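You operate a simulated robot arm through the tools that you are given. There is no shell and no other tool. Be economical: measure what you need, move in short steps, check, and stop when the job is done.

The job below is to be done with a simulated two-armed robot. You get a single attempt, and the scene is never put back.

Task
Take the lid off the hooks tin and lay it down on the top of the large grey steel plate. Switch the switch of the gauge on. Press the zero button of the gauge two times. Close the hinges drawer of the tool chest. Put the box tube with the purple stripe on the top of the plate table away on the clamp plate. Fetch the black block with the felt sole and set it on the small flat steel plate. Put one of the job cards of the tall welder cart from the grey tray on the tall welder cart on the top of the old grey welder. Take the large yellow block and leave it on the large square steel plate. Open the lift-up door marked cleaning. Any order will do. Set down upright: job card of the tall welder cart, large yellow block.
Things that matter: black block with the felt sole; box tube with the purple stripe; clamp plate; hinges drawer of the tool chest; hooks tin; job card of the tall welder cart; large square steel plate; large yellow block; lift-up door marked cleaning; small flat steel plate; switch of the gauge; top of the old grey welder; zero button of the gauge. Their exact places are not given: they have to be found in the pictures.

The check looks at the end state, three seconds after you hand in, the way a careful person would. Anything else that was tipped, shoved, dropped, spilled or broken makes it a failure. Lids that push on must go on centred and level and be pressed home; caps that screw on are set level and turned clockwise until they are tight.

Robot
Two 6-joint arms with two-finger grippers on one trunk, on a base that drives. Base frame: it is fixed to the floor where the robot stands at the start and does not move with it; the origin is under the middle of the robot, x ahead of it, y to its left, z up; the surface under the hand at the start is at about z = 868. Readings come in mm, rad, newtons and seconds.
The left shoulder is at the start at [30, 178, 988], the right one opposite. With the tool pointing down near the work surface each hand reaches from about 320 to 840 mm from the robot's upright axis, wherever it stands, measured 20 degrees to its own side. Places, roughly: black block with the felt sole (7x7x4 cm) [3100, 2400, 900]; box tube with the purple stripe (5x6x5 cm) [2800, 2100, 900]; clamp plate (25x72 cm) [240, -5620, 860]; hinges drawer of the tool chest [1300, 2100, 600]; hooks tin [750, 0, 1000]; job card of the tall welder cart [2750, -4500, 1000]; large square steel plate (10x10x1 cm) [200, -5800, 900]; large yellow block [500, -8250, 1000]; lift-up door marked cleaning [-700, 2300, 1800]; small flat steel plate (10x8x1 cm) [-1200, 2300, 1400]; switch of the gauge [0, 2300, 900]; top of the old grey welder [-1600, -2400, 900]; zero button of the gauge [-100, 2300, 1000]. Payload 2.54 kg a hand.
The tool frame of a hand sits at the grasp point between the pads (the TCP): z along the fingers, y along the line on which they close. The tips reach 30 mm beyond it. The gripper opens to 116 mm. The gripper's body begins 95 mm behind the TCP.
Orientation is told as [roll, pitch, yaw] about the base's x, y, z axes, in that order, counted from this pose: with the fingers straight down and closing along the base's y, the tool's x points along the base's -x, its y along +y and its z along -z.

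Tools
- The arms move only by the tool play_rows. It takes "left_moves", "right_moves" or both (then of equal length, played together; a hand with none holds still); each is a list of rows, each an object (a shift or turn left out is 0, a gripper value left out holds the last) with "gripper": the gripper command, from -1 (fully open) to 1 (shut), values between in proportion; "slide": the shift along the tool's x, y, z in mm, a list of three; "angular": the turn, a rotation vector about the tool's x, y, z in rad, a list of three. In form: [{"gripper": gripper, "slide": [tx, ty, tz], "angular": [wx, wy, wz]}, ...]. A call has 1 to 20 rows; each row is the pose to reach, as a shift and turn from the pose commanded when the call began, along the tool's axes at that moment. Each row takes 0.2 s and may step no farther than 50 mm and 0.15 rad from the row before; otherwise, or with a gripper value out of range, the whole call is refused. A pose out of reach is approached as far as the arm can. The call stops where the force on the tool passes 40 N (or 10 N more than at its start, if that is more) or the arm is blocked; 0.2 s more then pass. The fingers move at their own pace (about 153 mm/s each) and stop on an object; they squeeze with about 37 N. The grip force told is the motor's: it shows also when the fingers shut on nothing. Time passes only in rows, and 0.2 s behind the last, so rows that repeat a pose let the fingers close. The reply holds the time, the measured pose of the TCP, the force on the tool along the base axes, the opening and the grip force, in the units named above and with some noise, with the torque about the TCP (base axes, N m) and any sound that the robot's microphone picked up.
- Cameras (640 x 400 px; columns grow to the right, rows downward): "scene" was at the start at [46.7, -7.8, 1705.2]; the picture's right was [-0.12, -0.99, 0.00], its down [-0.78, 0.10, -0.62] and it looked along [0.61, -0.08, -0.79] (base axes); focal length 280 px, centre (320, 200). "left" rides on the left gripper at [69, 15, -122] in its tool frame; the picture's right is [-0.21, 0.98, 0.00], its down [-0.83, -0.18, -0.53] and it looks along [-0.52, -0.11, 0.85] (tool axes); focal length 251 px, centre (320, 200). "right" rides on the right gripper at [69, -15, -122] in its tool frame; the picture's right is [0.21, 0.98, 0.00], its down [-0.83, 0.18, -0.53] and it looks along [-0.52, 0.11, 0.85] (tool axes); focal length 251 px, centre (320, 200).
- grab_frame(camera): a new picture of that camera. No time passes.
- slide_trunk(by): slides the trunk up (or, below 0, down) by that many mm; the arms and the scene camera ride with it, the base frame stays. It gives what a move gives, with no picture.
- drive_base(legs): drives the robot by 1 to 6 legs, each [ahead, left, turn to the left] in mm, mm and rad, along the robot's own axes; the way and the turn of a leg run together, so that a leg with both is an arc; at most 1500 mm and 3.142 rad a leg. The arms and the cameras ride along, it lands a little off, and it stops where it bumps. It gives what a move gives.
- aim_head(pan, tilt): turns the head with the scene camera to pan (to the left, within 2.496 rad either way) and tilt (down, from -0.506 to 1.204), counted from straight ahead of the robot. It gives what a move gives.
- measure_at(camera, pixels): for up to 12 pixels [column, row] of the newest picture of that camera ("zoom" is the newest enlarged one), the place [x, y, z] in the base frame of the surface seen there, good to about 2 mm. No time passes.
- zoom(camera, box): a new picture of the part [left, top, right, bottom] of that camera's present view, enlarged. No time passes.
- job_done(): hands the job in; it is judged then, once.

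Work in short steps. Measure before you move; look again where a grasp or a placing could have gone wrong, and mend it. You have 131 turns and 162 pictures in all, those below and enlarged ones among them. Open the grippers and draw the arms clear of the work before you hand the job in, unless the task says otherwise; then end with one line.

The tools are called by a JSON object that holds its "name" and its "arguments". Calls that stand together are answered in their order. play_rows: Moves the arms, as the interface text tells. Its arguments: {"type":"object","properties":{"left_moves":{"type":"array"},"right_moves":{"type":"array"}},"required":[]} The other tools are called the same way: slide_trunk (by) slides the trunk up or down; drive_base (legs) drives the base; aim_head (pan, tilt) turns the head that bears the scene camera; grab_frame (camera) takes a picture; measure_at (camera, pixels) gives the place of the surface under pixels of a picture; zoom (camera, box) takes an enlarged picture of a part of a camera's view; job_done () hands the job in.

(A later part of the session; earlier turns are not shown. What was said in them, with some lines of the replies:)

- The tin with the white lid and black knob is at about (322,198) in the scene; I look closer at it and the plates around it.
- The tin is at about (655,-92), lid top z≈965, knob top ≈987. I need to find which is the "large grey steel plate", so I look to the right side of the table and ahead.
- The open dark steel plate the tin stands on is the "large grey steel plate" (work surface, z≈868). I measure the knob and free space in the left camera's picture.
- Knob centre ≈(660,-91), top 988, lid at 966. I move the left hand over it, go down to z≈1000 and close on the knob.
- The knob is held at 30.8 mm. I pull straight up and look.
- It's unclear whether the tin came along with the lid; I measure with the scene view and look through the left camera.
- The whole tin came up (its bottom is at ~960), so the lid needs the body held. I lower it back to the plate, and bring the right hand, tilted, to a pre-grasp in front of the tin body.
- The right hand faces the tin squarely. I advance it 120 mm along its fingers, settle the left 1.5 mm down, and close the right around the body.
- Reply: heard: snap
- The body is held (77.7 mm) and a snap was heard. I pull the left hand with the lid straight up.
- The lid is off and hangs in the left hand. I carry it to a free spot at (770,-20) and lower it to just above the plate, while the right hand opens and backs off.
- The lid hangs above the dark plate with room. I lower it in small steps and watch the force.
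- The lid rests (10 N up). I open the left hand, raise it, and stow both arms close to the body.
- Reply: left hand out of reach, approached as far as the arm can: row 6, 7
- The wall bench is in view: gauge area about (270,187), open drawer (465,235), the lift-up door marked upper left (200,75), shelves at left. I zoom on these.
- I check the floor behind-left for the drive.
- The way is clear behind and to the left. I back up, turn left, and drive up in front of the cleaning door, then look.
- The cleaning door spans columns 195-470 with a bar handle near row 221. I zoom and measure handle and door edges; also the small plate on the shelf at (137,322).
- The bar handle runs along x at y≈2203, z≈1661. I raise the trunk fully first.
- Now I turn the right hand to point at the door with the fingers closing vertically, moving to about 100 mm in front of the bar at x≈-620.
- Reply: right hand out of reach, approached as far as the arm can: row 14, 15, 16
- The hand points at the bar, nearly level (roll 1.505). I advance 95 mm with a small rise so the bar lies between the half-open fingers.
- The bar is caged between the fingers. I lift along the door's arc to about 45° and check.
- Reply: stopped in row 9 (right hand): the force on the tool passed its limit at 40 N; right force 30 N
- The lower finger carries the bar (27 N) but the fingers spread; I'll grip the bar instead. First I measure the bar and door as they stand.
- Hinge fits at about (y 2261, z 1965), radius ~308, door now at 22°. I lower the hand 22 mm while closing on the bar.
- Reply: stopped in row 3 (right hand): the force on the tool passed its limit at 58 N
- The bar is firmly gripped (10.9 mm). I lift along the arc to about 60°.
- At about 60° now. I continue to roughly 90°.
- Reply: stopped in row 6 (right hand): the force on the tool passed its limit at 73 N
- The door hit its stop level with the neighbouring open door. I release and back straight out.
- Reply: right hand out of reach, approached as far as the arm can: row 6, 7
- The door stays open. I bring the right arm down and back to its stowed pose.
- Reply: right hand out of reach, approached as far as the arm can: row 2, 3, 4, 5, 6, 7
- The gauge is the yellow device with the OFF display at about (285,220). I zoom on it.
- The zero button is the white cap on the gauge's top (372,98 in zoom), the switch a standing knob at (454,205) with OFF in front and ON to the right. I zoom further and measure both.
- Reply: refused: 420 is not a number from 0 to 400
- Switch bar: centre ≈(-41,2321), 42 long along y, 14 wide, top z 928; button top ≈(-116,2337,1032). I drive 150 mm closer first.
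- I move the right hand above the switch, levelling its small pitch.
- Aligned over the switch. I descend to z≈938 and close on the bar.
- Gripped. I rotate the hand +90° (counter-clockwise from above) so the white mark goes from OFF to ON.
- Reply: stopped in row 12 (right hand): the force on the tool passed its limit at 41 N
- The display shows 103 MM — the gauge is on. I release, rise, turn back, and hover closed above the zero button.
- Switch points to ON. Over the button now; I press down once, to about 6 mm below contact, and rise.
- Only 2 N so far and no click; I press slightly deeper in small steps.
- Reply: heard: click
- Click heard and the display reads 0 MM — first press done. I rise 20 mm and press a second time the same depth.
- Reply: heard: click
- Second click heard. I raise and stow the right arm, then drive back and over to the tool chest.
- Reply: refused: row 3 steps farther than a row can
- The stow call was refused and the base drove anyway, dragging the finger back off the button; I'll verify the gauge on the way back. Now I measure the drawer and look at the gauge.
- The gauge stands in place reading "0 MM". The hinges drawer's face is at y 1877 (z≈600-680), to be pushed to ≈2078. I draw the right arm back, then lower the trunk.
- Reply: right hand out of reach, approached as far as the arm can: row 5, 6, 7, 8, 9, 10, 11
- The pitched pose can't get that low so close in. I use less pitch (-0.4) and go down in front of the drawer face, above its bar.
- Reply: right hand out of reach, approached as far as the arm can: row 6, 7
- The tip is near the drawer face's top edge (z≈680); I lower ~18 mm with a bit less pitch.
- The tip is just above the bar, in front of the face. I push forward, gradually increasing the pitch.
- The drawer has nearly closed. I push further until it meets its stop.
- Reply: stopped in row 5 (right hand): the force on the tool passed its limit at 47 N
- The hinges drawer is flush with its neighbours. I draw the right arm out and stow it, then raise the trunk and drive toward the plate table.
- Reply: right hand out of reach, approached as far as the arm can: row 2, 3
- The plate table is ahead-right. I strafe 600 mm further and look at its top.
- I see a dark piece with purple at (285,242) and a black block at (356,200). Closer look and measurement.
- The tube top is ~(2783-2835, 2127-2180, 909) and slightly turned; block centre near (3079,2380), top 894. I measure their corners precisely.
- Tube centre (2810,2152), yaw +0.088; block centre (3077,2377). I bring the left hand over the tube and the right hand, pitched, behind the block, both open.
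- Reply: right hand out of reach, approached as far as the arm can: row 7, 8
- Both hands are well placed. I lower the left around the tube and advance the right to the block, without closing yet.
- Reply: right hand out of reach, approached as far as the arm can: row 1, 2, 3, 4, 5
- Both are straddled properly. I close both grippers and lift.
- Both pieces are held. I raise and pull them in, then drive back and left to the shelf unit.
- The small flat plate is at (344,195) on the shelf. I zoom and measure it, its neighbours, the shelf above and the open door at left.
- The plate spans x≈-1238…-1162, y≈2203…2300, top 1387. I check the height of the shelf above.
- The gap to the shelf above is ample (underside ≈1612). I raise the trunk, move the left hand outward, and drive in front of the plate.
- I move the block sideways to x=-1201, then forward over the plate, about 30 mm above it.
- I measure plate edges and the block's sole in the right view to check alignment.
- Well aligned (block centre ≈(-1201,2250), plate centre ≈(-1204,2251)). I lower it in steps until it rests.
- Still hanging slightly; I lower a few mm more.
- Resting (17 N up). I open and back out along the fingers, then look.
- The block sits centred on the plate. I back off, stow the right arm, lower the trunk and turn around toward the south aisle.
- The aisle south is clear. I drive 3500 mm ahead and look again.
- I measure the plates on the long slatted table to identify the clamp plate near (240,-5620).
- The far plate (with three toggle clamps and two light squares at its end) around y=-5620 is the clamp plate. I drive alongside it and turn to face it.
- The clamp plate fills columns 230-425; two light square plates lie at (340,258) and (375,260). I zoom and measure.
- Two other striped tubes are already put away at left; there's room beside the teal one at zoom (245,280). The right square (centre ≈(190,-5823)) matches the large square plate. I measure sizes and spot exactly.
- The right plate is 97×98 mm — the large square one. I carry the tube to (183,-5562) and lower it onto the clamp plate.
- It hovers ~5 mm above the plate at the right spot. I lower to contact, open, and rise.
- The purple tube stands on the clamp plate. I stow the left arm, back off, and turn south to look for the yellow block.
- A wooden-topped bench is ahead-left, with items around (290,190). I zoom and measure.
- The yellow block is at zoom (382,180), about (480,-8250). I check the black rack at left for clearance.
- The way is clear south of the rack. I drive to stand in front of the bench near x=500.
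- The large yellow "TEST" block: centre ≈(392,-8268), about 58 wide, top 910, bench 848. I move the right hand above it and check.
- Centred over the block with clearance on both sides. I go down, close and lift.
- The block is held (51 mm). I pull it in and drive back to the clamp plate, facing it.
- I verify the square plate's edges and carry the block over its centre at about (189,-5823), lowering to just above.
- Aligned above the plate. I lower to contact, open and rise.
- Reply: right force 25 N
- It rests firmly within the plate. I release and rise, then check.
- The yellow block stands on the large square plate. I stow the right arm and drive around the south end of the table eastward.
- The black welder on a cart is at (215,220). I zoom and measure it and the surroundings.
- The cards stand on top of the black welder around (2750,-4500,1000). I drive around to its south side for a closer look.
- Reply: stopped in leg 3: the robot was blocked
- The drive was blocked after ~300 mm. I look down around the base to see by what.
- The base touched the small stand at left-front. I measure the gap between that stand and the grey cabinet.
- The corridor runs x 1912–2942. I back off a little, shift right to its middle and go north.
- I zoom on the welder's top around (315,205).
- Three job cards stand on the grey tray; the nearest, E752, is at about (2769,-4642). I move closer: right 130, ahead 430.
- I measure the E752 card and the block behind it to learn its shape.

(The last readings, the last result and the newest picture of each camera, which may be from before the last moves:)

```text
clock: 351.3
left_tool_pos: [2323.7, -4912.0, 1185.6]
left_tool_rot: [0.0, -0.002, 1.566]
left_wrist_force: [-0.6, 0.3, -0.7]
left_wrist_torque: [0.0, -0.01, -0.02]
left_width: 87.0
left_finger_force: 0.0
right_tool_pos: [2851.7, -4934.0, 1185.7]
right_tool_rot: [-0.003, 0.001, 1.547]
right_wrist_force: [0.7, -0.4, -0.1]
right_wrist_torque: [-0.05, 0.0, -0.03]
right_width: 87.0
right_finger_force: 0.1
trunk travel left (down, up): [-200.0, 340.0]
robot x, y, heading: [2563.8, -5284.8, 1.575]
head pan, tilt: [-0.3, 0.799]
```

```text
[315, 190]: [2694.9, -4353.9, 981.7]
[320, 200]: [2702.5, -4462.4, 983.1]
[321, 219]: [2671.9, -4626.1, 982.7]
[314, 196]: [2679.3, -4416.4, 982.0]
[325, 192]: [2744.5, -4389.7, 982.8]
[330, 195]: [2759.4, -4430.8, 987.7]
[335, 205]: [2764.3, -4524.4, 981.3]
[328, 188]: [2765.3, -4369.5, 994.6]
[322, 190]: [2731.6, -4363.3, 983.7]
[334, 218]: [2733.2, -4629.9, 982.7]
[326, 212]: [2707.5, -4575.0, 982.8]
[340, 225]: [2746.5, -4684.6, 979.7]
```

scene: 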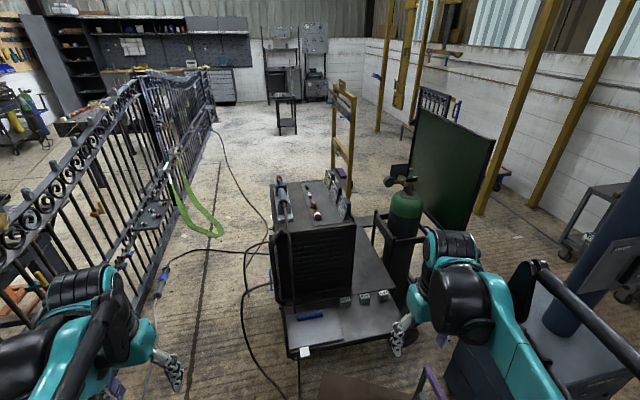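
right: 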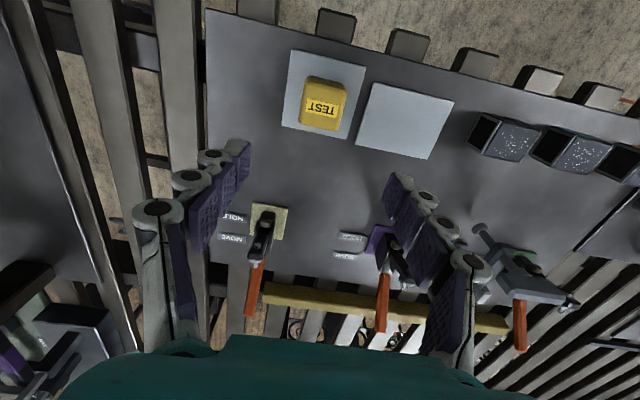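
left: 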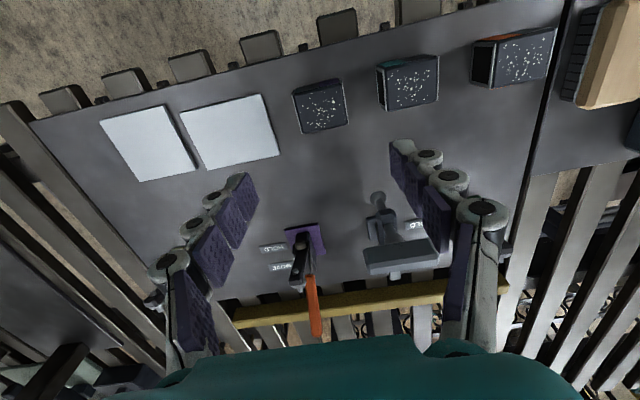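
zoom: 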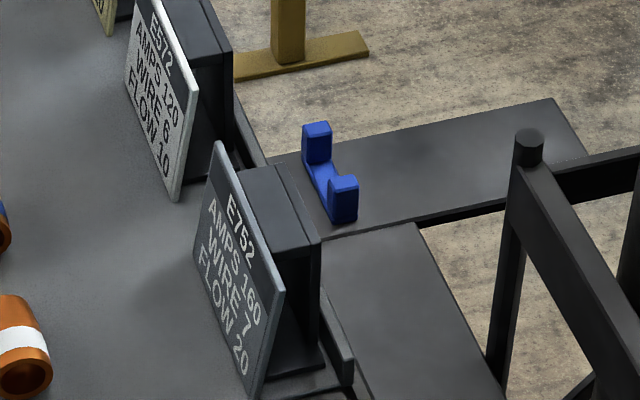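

{"name": "measure_at", "arguments": {"camera": "zoom", "pixels": [[225, 165], [276, 285], [205, 260], [248, 370], [240, 250], [258, 180], [300, 245], [270, 210], [300, 330], [315, 255], [340, 350], [262, 345]]}}

{"name": "grab_frame", "arguments": {"camera": "right"}}

```text
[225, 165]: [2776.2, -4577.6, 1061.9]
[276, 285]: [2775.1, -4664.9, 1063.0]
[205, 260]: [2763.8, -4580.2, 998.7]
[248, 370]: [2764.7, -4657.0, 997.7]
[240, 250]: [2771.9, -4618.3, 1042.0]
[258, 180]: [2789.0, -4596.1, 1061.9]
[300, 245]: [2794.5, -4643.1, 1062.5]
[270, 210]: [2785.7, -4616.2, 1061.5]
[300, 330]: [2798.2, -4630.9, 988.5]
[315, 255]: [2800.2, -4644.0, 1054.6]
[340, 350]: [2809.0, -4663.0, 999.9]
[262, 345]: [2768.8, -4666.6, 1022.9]
```

```text
55 pictures are left
```

right: 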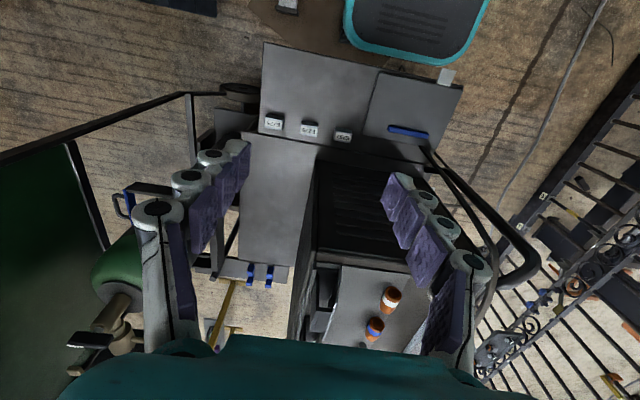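

The card with its foot block measures x 2763–2802, y≈-4573…-4668, top 1063; it stands on its own foot. I bring the right hand above it, closing along x.

{"name": "play_rows", "arguments": {"right_moves": [{"gripper": -0.4, "slide": [-45, 11, 8], "angular": [0, 0, -0.012]}, {"slide": [-90, 21, 16], "angular": [0, 0, -0.024]}, {"slide": [-134, 32, 24], "angular": [0, 0, -0.024]}, {"slide": [-179, 43, 32], "angular": [0, 0, -0.024]}, {"slide": [-224, 53, 40], "angular": [0, 0, -0.024]}, {"slide": [-268, 64, 48], "angular": [0, 0, -0.024]}, {"slide": [-313, 75, 56], "angular": [0, 0, -0.024]}, {"slide": [-313, 75, 56], "angular": [0, 0, -0.024]}]}}

{"name": "grab_frame", "arguments": {"camera": "right"}}

```text
clock: 353.1
left_tool_pos: [2323.8, -4912.8, 1185.1]
left_tool_rot: [0.002, -0.002, 1.565]
left_wrist_force: [-0.3, -0.3, 0.2]
left_wrist_torque: [0.02, 0.02, 0.04]
left_width: 87.2
left_finger_force: 0.0
right_tool_pos: [2785.5, -4618.1, 1129.7]
right_tool_rot: [-0.003, -0.002, 1.568]
right_wrist_force: [-0.9, 0.4, 0.5]
right_wrist_torque: [0.04, 0.03, 0.01]
right_width: 81.1
right_finger_force: 0.0
trunk travel left (down, up): [-200.0, 340.0]
robot x, y, heading: [2565.9, -5280.5, 1.575]
head pan, tilt: [-0.3, 0.799]
```

```text
54 pictures are left
```

right: 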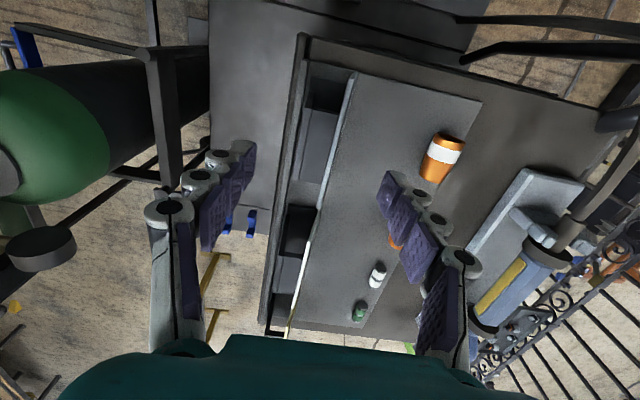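

The card and foot block lie between the fingers. I descend to z≈1042 and close.

{"name": "play_rows", "arguments": {"right_moves": [{"slide": [0, 0, 40]}, {"slide": [0, 0, 70]}, {"slide": [0, 0, 88]}, {"slide": [0, 0, 88]}, {"slide": [0, 0, 88], "gripper": 1}, {"slide": [0, 0, 88]}, {"slide": [0, 0, 88]}, {"slide": [0, 0, 88]}]}}

{"name": "grab_frame", "arguments": {"camera": "right"}}

```text
clock: 354.9
left_tool_pos: [2323.2, -4912.1, 1185.4]
left_tool_rot: [0.0, -0.001, 1.565]
left_wrist_force: [0.2, 0.5, -0.4]
left_wrist_torque: [-0.01, -0.01, -0.02]
left_width: 87.0
left_finger_force: 0.1
right_tool_pos: [2784.5, -4617.0, 1041.5]
right_tool_rot: [-0.003, 0.0, 1.569]
right_wrist_force: [-2.4, 0.1, 4.9]
right_wrist_torque: [-0.01, 0.22, 0.01]
right_width: 37.5
right_finger_force: 37.4
trunk travel left (down, up): [-200.0, 340.0]
robot x, y, heading: [2561.4, -5279.2, 1.572]
head pan, tilt: [-0.3, 0.799]
```

```text
53 pictures are left
```

right: 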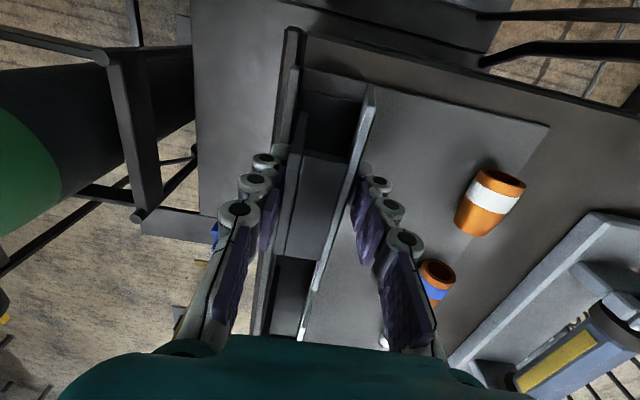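

Width 37.5 mm matches card plus foot. I lift 20 mm and check the force and picture.

{"name": "play_rows", "arguments": {"right_moves": [{"slide": [0, 0, -4]}, {"slide": [0, 0, -8]}, {"slide": [0, 0, -14]}, {"slide": [0, 0, -20]}, {"slide": [0, 0, -20]}]}}

{"name": "grab_frame", "arguments": {"camera": "right"}}

{"name": "zoom", "arguments": {"camera": "scene", "box": [260, 140, 400, 240]}}

```text
clock: 356.1
left_tool_pos: [2323.4, -4911.2, 1184.3]
left_tool_rot: [0.002, -0.002, 1.564]
left_wrist_force: [0.1, 0.6, 0.0]
left_wrist_torque: [0.01, 0.0, 0.03]
left_width: 87.0
left_finger_force: 0.1
right_tool_pos: [2785.2, -4617.8, 1060.5]
right_tool_rot: [-0.005, 0.0, 1.568]
right_wrist_force: [0.4, 1.0, -0.8]
right_wrist_torque: [0.0, 0.03, 0.0]
right_width: 37.4
right_finger_force: 36.8
trunk travel left (down, up): [-200.0, 340.0]
robot x, y, heading: [2565.3, -5282.8, 1.573]
head pan, tilt: [-0.3, 0.799]
```

```text
52 pictures are left
```

right: 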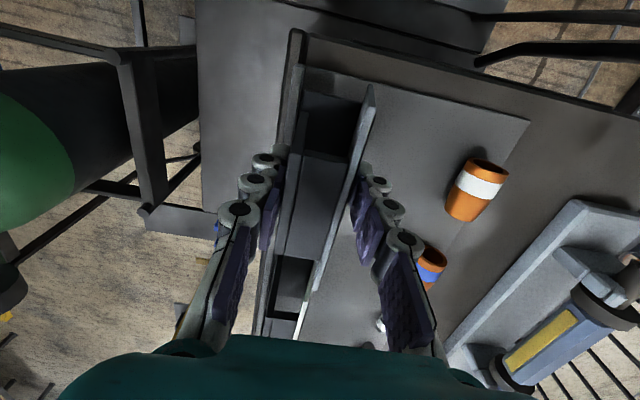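

```text
4.00 times, centred on (330, 190) of scene
```

zoom: 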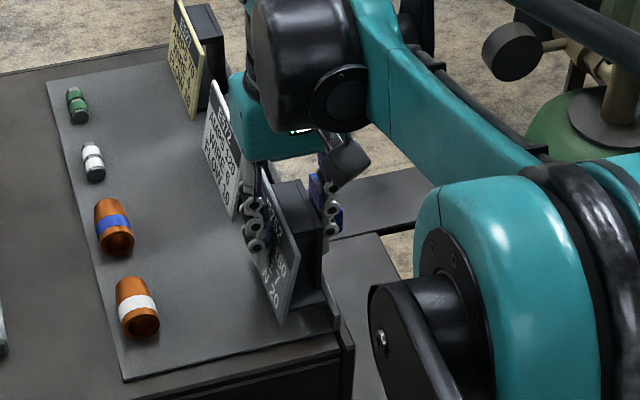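

The card with its foot comes up freely. I lift it 120 mm and pull it in.

{"name": "play_rows", "arguments": {"right_moves": [{"slide": [0, 0, -40]}, {"slide": [0, 0, -80]}, {"slide": [0, 0, -110]}, {"slide": [40, -8, -120]}, {"slide": [80, -16, -125]}, {"slide": [120, -24, -125]}, {"slide": [160, -32, -125]}, {"slide": [200, -40, -125]}, {"slide": [240, -48, -125]}, {"slide": [280, -56, -125]}]}}

{"name": "grab_frame", "arguments": {"camera": "scene"}}

{"name": "grab_frame", "arguments": {"camera": "right"}}

```text
clock: 358.3
left_tool_pos: [2325.0, -4912.9, 1186.4]
left_tool_rot: [0.001, -0.002, 1.566]
left_wrist_force: [0.0, -0.2, 0.8]
left_wrist_torque: [0.03, 0.02, -0.03]
left_width: 86.9
left_finger_force: 0.1
right_tool_pos: [2840.7, -4899.4, 1188.0]
right_tool_rot: [-0.004, -0.004, 1.572]
right_wrist_force: [0.4, -0.2, -0.5]
right_wrist_torque: [0.05, -0.01, 0.0]
right_width: 37.7
right_finger_force: 37.4
trunk travel left (down, up): [-200.0, 340.0]
robot x, y, heading: [2563.2, -5280.5, 1.573]
head pan, tilt: [-0.3, 0.799]
```

```text
50 pictures are left
```

scene: 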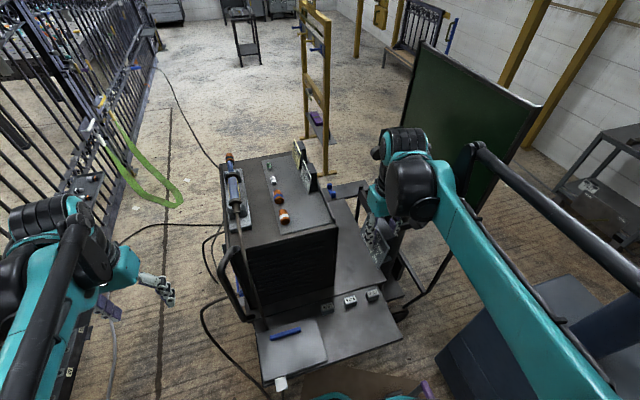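

```text
49 pictures are left
```

right: 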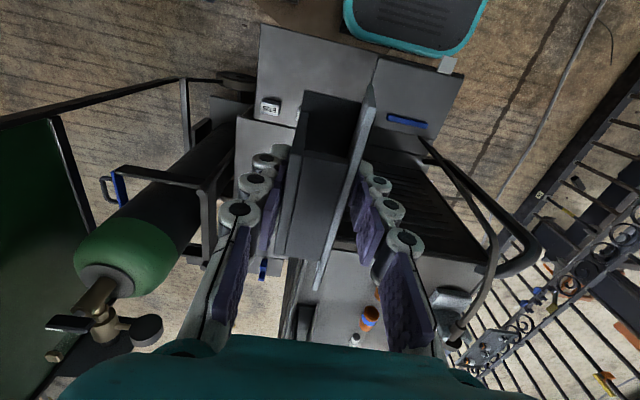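

The card is held as one piece. I retrace the way out: back south through the corridor and then west along the aisle.

{"name": "drive_base", "arguments": {"legs": [[-440, 0, 0], [0, 130, 0], [-1450, 0, 0], [-220, 0, 0], [0, 1500, 0], [0, 1500, 0]]}}

```text
clock: 384.0
left_tool_pos: [-744.6, -7132.5, 1186.1]
left_tool_rot: [0.002, -0.002, 1.589]
left_wrist_force: [0.4, 0.2, 0.2]
left_wrist_torque: [-0.02, -0.05, 0.02]
left_width: 87.3
left_finger_force: 0.0
right_tool_pos: [-227.2, -7106.8, 1187.8]
right_tool_rot: [-0.004, -0.002, 1.593]
right_wrist_force: [-0.8, -0.5, 0.2]
right_wrist_torque: [-0.04, -0.03, 0.03]
right_width: 37.3
right_finger_force: 37.4
trunk travel left (down, up): [-200.0, 340.0]
robot x, y, heading: [-492.5, -7498.3, 1.601]
head pan, tilt: [-0.3, 0.799]
```

{"name": "drive_base", "arguments": {"legs": [[0, 170, -0.03], [1500, 0, 0], [1500, 0, 0], [1500, 0, 0], [400, 0, 0], [0, 0, 1.2]]}}

{"name": "aim_head", "arguments": {"pan": 0.3, "tilt": 0.5}}

{"name": "grab_frame", "arguments": {"camera": "scene"}}

```text
clock: 411.9
left_tool_pos: [-1063.7, -2644.9, 1184.9]
left_tool_rot: [0.001, -0.001, 2.766]
left_wrist_force: [-0.1, -0.3, -1.0]
left_wrist_torque: [0.01, 0.01, 0.0]
left_width: 86.8
left_finger_force: 0.1
right_tool_pos: [-893.5, -2157.8, 1188.2]
right_tool_rot: [-0.006, -0.001, 2.773]
right_wrist_force: [-0.7, -0.6, -0.2]
right_wrist_torque: [0.02, -0.03, -0.01]
right_width: 37.0
right_finger_force: 37.0
trunk travel left (down, up): [-200.0, 340.0]
robot x, y, heading: [-629.7, -2551.9, 2.774]
head pan, tilt: [-0.3, 0.799]
```

```text
clock: 412.9
left_tool_pos: [-1064.7, -2643.5, 1185.5]
left_tool_rot: [0.003, -0.003, 2.766]
left_wrist_force: [0.3, 0.1, 0.1]
left_wrist_torque: [-0.01, 0.01, -0.02]
left_width: 86.8
left_finger_force: 0.0
right_tool_pos: [-891.2, -2157.7, 1188.6]
right_tool_rot: [-0.003, 0.0, 2.771]
right_wrist_force: [0.0, 1.1, -0.4]
right_wrist_torque: [-0.01, 0.02, 0.0]
right_width: 36.9
right_finger_force: 36.5
trunk travel left (down, up): [-200.0, 340.0]
robot x, y, heading: [-628.9, -2554.7, 2.772]
head pan, tilt: [0.3, 0.499]
```

```text
48 pictures are left
```

scene: 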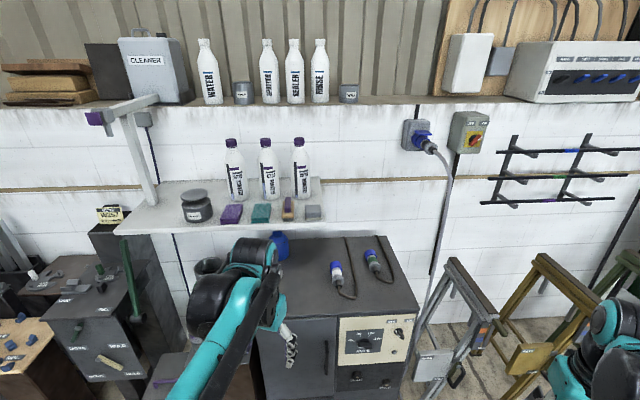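

The grey welder's top is around (330,280), with two plugs and a jar on it. I zoom and measure.

{"name": "zoom", "arguments": {"camera": "scene", "box": [180, 220, 440, 340]}}

{"name": "measure_at", "arguments": {"camera": "scene", "pixels": [[300, 280], [300, 300], [395, 290], [340, 300], [360, 300], [320, 255], [385, 245], [335, 265], [290, 310], [415, 305], [350, 240], [310, 262]]}}

```text
2.46 times, centred on (310, 280) of scene
```

zoom: 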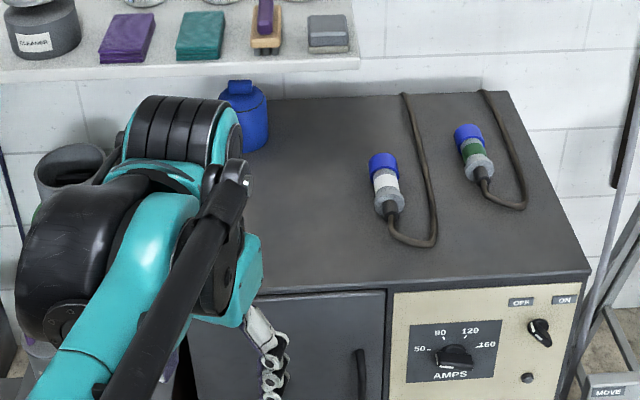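

```text
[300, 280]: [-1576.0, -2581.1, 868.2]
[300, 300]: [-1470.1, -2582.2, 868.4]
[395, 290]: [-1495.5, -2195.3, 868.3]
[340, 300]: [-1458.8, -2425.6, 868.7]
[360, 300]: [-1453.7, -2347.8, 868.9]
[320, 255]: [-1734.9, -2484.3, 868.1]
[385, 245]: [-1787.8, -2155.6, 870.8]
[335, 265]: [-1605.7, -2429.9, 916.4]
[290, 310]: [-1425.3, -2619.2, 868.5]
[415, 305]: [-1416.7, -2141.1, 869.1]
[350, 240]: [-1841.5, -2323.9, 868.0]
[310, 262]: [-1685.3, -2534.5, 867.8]
```

Free top area at about (-1540,-2540), z=868. I turn to face the welder and close in.

{"name": "drive_base", "arguments": {"legs": [[0, 0, 0.37], [0, 135, 0], [270, 0, 0]]}}

{"name": "aim_head", "arguments": {"pan": -0.1, "tilt": 0.8}}

{"name": "grab_frame", "arguments": {"camera": "scene"}}

{"name": "grab_frame", "arguments": {"camera": "right"}}

```text
clock: 416.8
left_tool_pos: [-1269.2, -2937.1, 1184.4]
left_tool_rot: [0.003, 0.0, -3.141]
left_wrist_force: [-0.9, -0.1, 0.4]
left_wrist_torque: [0.01, -0.05, -0.04]
left_width: 86.8
left_finger_force: 0.1
right_tool_pos: [-1287.7, -2419.9, 1188.7]
right_tool_rot: [-0.003, 0.001, -3.134]
right_wrist_force: [-0.2, -0.3, -0.3]
right_wrist_torque: [0.0, -0.04, -0.01]
right_width: 36.8
right_finger_force: 37.1
trunk travel left (down, up): [-200.0, 340.0]
robot x, y, heading: [-901.5, -2693.9, -3.127]
head pan, tilt: [0.3, 0.499]
```

```text
clock: 417.7
left_tool_pos: [-1268.1, -2937.5, 1185.6]
left_tool_rot: [0.002, -0.002, -3.14]
left_wrist_force: [-0.4, 0.1, 0.4]
left_wrist_torque: [0.02, 0.0, 0.0]
left_width: 87.1
left_finger_force: 0.0
right_tool_pos: [-1287.0, -2420.9, 1187.9]
right_tool_rot: [-0.004, -0.001, -3.135]
right_wrist_force: [-0.5, 0.1, -0.2]
right_wrist_torque: [-0.01, -0.01, -0.02]
right_width: 36.9
right_finger_force: 37.3
trunk travel left (down, up): [-200.0, 340.0]
robot x, y, heading: [-896.7, -2693.9, -3.13]
head pan, tilt: [-0.099, 0.799]
```

```text
46 pictures are left
```

scene: 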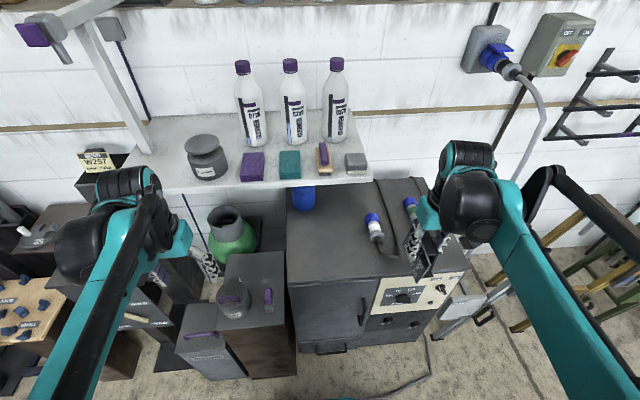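

```text
45 pictures are left
```

right: 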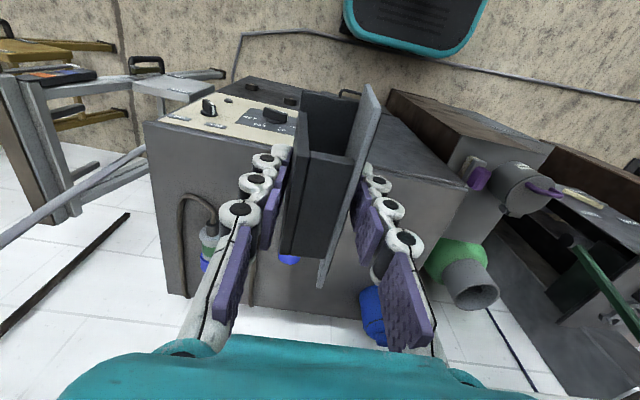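

I measure the free patch and the bottle shelf's front edge before reaching in.

{"name": "measure_at", "arguments": {"camera": "scene", "pixels": [[325, 235], [300, 240], [350, 250], [330, 265], [325, 210], [330, 183], [300, 183], [292, 275], [372, 228], [388, 253], [303, 200]]}}

```text
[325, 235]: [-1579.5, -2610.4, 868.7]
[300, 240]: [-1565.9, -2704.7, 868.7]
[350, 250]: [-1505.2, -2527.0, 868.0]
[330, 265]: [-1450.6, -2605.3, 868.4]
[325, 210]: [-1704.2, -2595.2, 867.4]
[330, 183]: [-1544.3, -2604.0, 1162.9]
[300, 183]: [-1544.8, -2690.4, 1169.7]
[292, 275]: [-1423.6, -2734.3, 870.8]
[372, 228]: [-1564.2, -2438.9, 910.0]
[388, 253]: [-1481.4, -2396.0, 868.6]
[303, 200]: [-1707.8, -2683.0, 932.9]
```

The bottle shelf overhangs the rear-left of the welder, so I prefer the free front-right patch around (-1472,-2260). I shift right 285 mm and look.

{"name": "drive_base", "arguments": {"legs": [[0, -285, -0.012]]}}

{"name": "grab_frame", "arguments": {"camera": "scene"}}

{"name": "zoom", "arguments": {"camera": "scene", "box": [240, 180, 420, 300]}}

```text
clock: 419.7
left_tool_pos: [-1272.9, -2650.5, 1186.9]
left_tool_rot: [0.001, -0.001, 3.135]
left_wrist_force: [-0.2, -0.2, 0.5]
left_wrist_torque: [-0.02, -0.01, 0.02]
left_width: 87.1
left_finger_force: 0.1
right_tool_pos: [-1285.3, -2133.7, 1188.3]
right_tool_rot: [-0.001, 0.0, 3.139]
right_wrist_force: [0.0, 0.1, -0.7]
right_wrist_torque: [-0.04, 0.01, -0.01]
right_width: 37.0
right_finger_force: 37.2
trunk travel left (down, up): [-200.0, 340.0]
robot x, y, heading: [-900.1, -2409.3, -3.141]
head pan, tilt: [-0.099, 0.799]
```

```text
44 pictures are left
```

scene: 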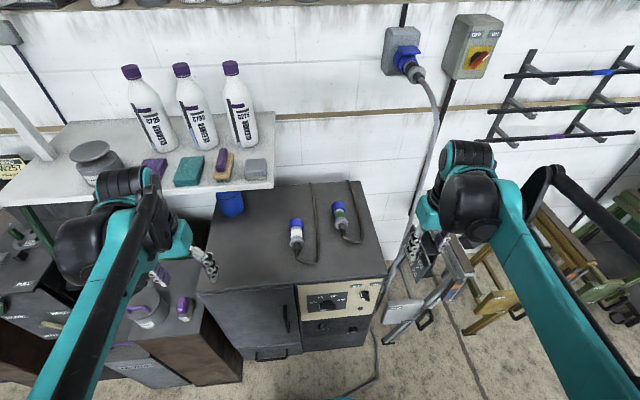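

```text
3.33 times, centred on (330, 240) of scene
```

zoom: 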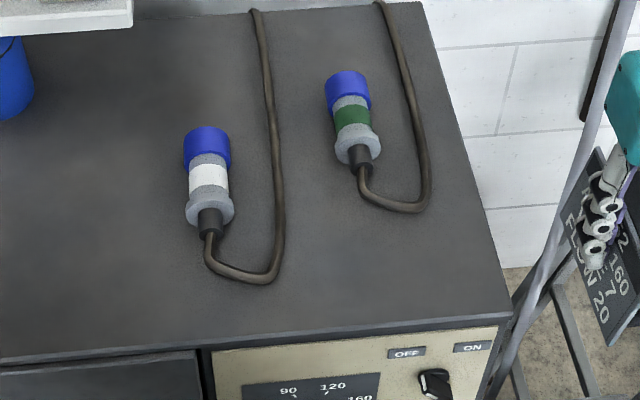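

{"name": "measure_at", "arguments": {"camera": "zoom", "pixels": [[375, 265], [330, 260], [440, 265], [375, 315], [390, 212], [280, 285], [480, 305], [430, 190], [120, 250], [200, 345]]}}

```text
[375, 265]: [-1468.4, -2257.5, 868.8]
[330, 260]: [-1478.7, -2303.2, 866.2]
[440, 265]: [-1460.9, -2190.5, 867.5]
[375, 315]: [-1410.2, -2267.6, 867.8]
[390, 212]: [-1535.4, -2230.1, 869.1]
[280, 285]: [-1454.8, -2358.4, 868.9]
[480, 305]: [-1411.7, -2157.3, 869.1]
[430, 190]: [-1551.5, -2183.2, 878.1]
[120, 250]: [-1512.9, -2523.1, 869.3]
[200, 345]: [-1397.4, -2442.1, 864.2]
```

The patch at (-1470,-2262) is free on all sides. I carry the card there and lower it to just above the top.

{"name": "play_rows", "arguments": {"right_moves": [{"slide": [-37, 26, 0]}, {"slide": [-74, 51, 0]}, {"slide": [-111, 77, 0]}, {"slide": [-148, 103, 0]}, {"slide": [-185, 128, 0]}, {"slide": [-185, 128, 45]}, {"slide": [-185, 128, 90]}, {"slide": [-185, 128, 135]}, {"slide": [-185, 128, 180]}, {"slide": [-185, 128, 215]}, {"slide": [-185, 128, 238]}, {"slide": [-185, 128, 248]}, {"slide": [-185, 128, 248]}]}}

{"name": "grab_frame", "arguments": {"camera": "right"}}

{"name": "zoom", "arguments": {"camera": "scene", "box": [240, 180, 420, 300]}}

```text
clock: 422.5
left_tool_pos: [-1272.6, -2651.0, 1185.3]
left_tool_rot: [0.001, 0.0, 3.135]
left_wrist_force: [0.0, 0.2, -0.1]
left_wrist_torque: [0.01, -0.01, 0.03]
left_width: 87.2
left_finger_force: 0.1
right_tool_pos: [-1470.8, -2259.3, 940.8]
right_tool_rot: [-0.002, 0.0, 3.139]
right_wrist_force: [-0.5, 0.2, -1.2]
right_wrist_torque: [0.0, 0.03, -0.01]
right_width: 37.0
right_finger_force: 37.2
trunk travel left (down, up): [-200.0, 340.0]
robot x, y, heading: [-900.7, -2407.2, -3.144]
head pan, tilt: [-0.099, 0.799]
```

```text
42 pictures are left
```

right: 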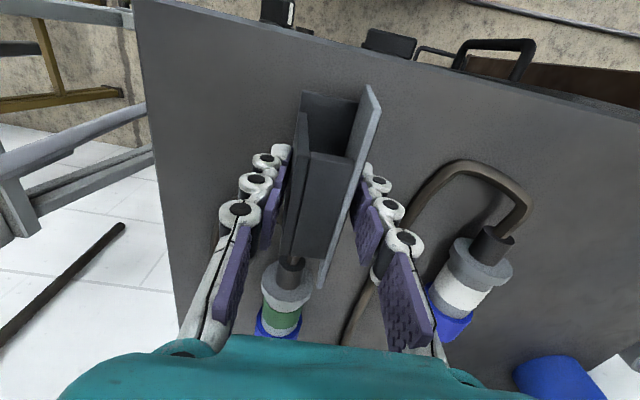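

```text
3.33 times, centred on (330, 240) of scene
```

zoom: 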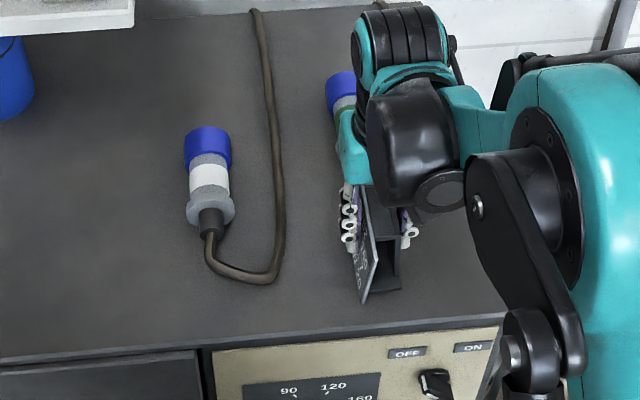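

I nudge it 6 mm toward the front and lower in small steps to contact.

{"name": "play_rows", "arguments": {"right_moves": [{"slide": [6, 0, 5]}, {"slide": [6, 0, 9]}, {"slide": [6, 0, 11]}, {"slide": [6, 0, 12.5]}, {"slide": [6, 0, 12.5]}]}}

{"name": "grab_frame", "arguments": {"camera": "right"}}

```text
clock: 423.7
left_tool_pos: [-1270.1, -2650.6, 1186.5]
left_tool_rot: [0.002, -0.001, 3.135]
left_wrist_force: [0.4, 0.0, 0.0]
left_wrist_torque: [0.01, 0.0, 0.0]
left_width: 86.9
left_finger_force: 0.0
right_tool_pos: [-1464.8, -2261.0, 929.0]
right_tool_rot: [-0.003, -0.001, 3.138]
right_wrist_force: [-4.6, 7.4, 23.4]
right_wrist_torque: [-0.08, 0.19, -0.09]
right_width: 37.7
right_finger_force: 37.1
trunk travel left (down, up): [-200.0, 340.0]
robot x, y, heading: [-900.5, -2410.6, -3.139]
head pan, tilt: [-0.099, 0.799]
```

```text
40 pictures are left
```

right: 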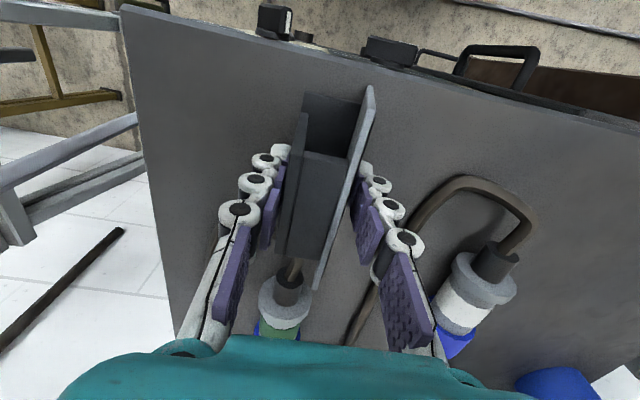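

It rests (23 N). I relax 1 mm, open gradually, rise and inspect.

{"name": "play_rows", "arguments": {"right_moves": [{"slide": [0, 0, -1], "gripper": 0.4}, {"slide": [0, 0, -1], "gripper": 0}, {"slide": [0, 0, -1], "gripper": -0.2}, {"slide": [0, 0, -1]}, {"slide": [0, 0, -30]}, {"slide": [0, 0, -75]}, {"slide": [0, 0, -120]}, {"slide": [0, 0, -165]}, {"slide": [0, 0, -210]}, {"slide": [0, 0, -250]}]}}

{"name": "grab_frame", "arguments": {"camera": "right"}}

{"name": "zoom", "arguments": {"camera": "scene", "box": [240, 180, 420, 300]}}

```text
clock: 425.9
left_tool_pos: [-1271.5, -2652.1, 1185.8]
left_tool_rot: [0.003, -0.001, 3.135]
left_wrist_force: [0.4, 0.0, 0.1]
left_wrist_torque: [0.0, 0.03, -0.01]
left_width: 87.2
left_finger_force: 0.1
right_tool_pos: [-1464.0, -2262.9, 1177.7]
right_tool_rot: [-0.004, 0.0, 3.14]
right_wrist_force: [0.1, -0.1, 0.2]
right_wrist_torque: [-0.02, 0.02, 0.02]
right_width: 69.7
right_finger_force: 0.4
trunk travel left (down, up): [-200.0, 340.0]
robot x, y, heading: [-897.6, -2409.2, -3.142]
head pan, tilt: [-0.099, 0.799]
```

```text
39 pictures are left
```

right: 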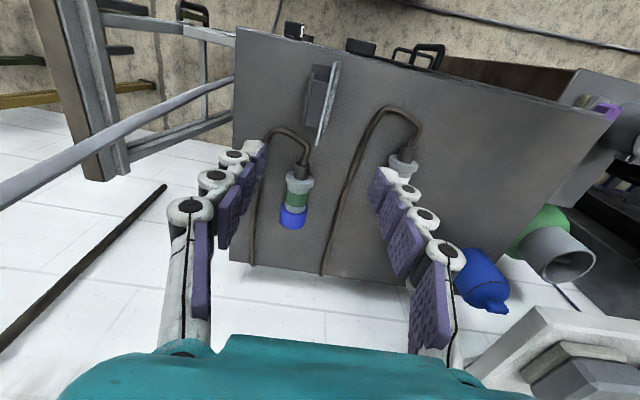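

```text
3.33 times, centred on (330, 240) of scene
```

zoom: 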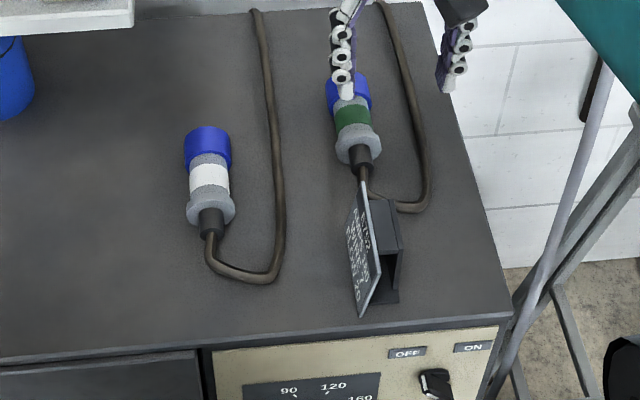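

The card stands upright on the welder's top. I stow the arm and back away, then take a last look at the gauge from the aisle.

{"name": "play_rows", "arguments": {"right_moves": [{"slide": [40, -20, 0]}, {"slide": [80, -45, 0]}, {"slide": [120, -70, 0]}, {"slide": [160, -95, 0]}, {"slide": [200, -120, 0]}]}}

{"name": "drive_base", "arguments": {"legs": [[-280, 0, 0], [0, 0, -1.571], [1500, 0, 0], [1200, 0, 0]]}}

{"name": "aim_head", "arguments": {"pan": -0.25, "tilt": 0.35}}

{"name": "zoom", "arguments": {"camera": "scene", "box": [220, 100, 420, 225]}}

```text
clock: 427.1
left_tool_pos: [-1271.1, -2651.2, 1185.9]
left_tool_rot: [0.002, -0.002, 3.134]
left_wrist_force: [0.6, -0.6, 0.2]
left_wrist_torque: [0.0, 0.02, 0.0]
left_width: 86.9
left_finger_force: 0.1
right_tool_pos: [-1262.1, -2143.3, 1178.9]
right_tool_rot: [-0.004, -0.001, 3.14]
right_wrist_force: [0.7, 0.1, 1.1]
right_wrist_torque: [-0.01, 0.04, -0.01]
right_width: 69.7
right_finger_force: 0.2
trunk travel left (down, up): [-200.0, 340.0]
robot x, y, heading: [-898.0, -2410.2, -3.14]
head pan, tilt: [-0.099, 0.799]
```

```text
clock: 445.6
left_tool_pos: [-791.4, 662.1, 1184.3]
left_tool_rot: [0.003, 0.0, 1.546]
left_wrist_force: [-0.6, 1.0, -0.2]
left_wrist_torque: [-0.05, -0.03, 0.0]
left_width: 87.1
left_finger_force: 0.0
right_tool_pos: [-285.2, 644.7, 1177.1]
right_tool_rot: [-0.003, 0.002, 1.551]
right_wrist_force: [0.1, 0.1, 0.1]
right_wrist_torque: [-0.05, 0.01, 0.0]
right_width: 69.5
right_finger_force: 0.0
trunk travel left (down, up): [-200.0, 340.0]
robot x, y, heading: [-561.6, 285.6, 1.556]
head pan, tilt: [-0.099, 0.799]
```

```text
clock: 446.5
left_tool_pos: [-791.8, 662.4, 1185.1]
left_tool_rot: [0.002, -0.003, 1.546]
left_wrist_force: [-0.5, -0.4, 0.6]
left_wrist_torque: [-0.01, 0.0, 0.03]
left_width: 86.9
left_finger_force: 0.0
right_tool_pos: [-284.3, 646.8, 1177.2]
right_tool_rot: [-0.003, 0.0, 1.549]
right_wrist_force: [0.6, -0.8, 0.8]
right_wrist_torque: [0.02, -0.01, 0.01]
right_width: 69.5
right_finger_force: 0.0
trunk travel left (down, up): [-200.0, 340.0]
robot x, y, heading: [-555.6, 285.4, 1.555]
head pan, tilt: [-0.25, 0.351]
```

```text
3.20 times, centred on (320, 162) of scene
```

zoom: 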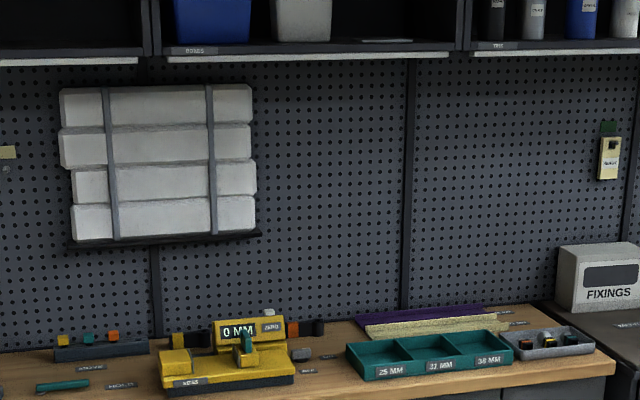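

The gauge shows 0 MM in place. I confirm its position and take a wider look at the bench, the drawer and the door.

{"name": "zoom", "arguments": {"camera": "scene", "box": [262, 185, 342, 235]}}

{"name": "grab_frame", "arguments": {"camera": "scene"}}

{"name": "measure_at", "arguments": {"camera": "zoom", "pixels": [[272, 120], [170, 125], [200, 180], [400, 220]]}}

```text
8.00 times, centred on (302, 210) of scene
```

zoom: 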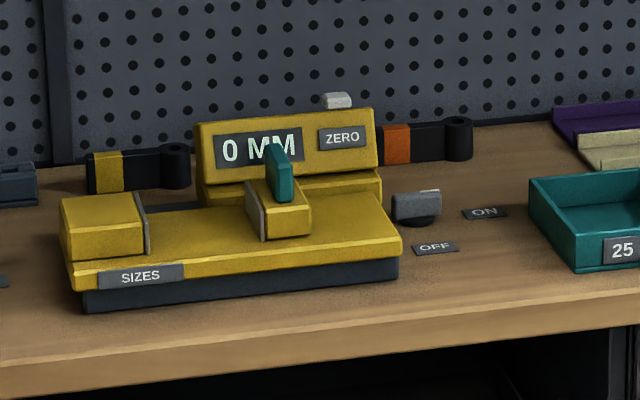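

```text
35 pictures are left
```

scene: 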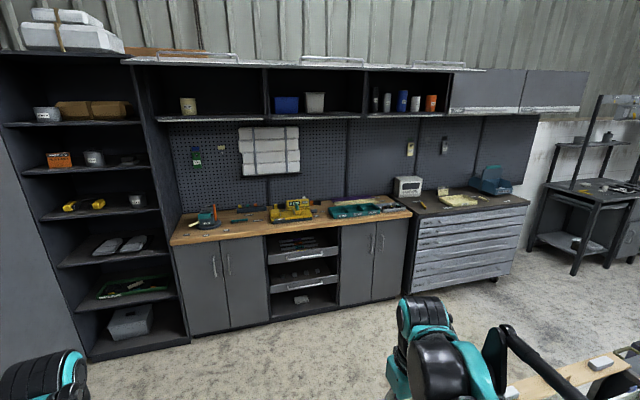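

```text
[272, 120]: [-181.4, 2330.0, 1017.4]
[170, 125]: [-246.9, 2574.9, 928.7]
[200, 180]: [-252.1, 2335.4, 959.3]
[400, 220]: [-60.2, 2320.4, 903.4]
```

All nine parts check out: the gauge hasn't moved and reads 0 MM, the switch is ON, the drawer is shut and the door stays open. Both grippers are open and clear, so I hand in.

{"name": "job_done", "arguments": {}}

```text
The job is handed in.
```

I finished all nine parts and handed the job in. Along the way the base bumped one small stand, but I saw nothing shifted or tipped.
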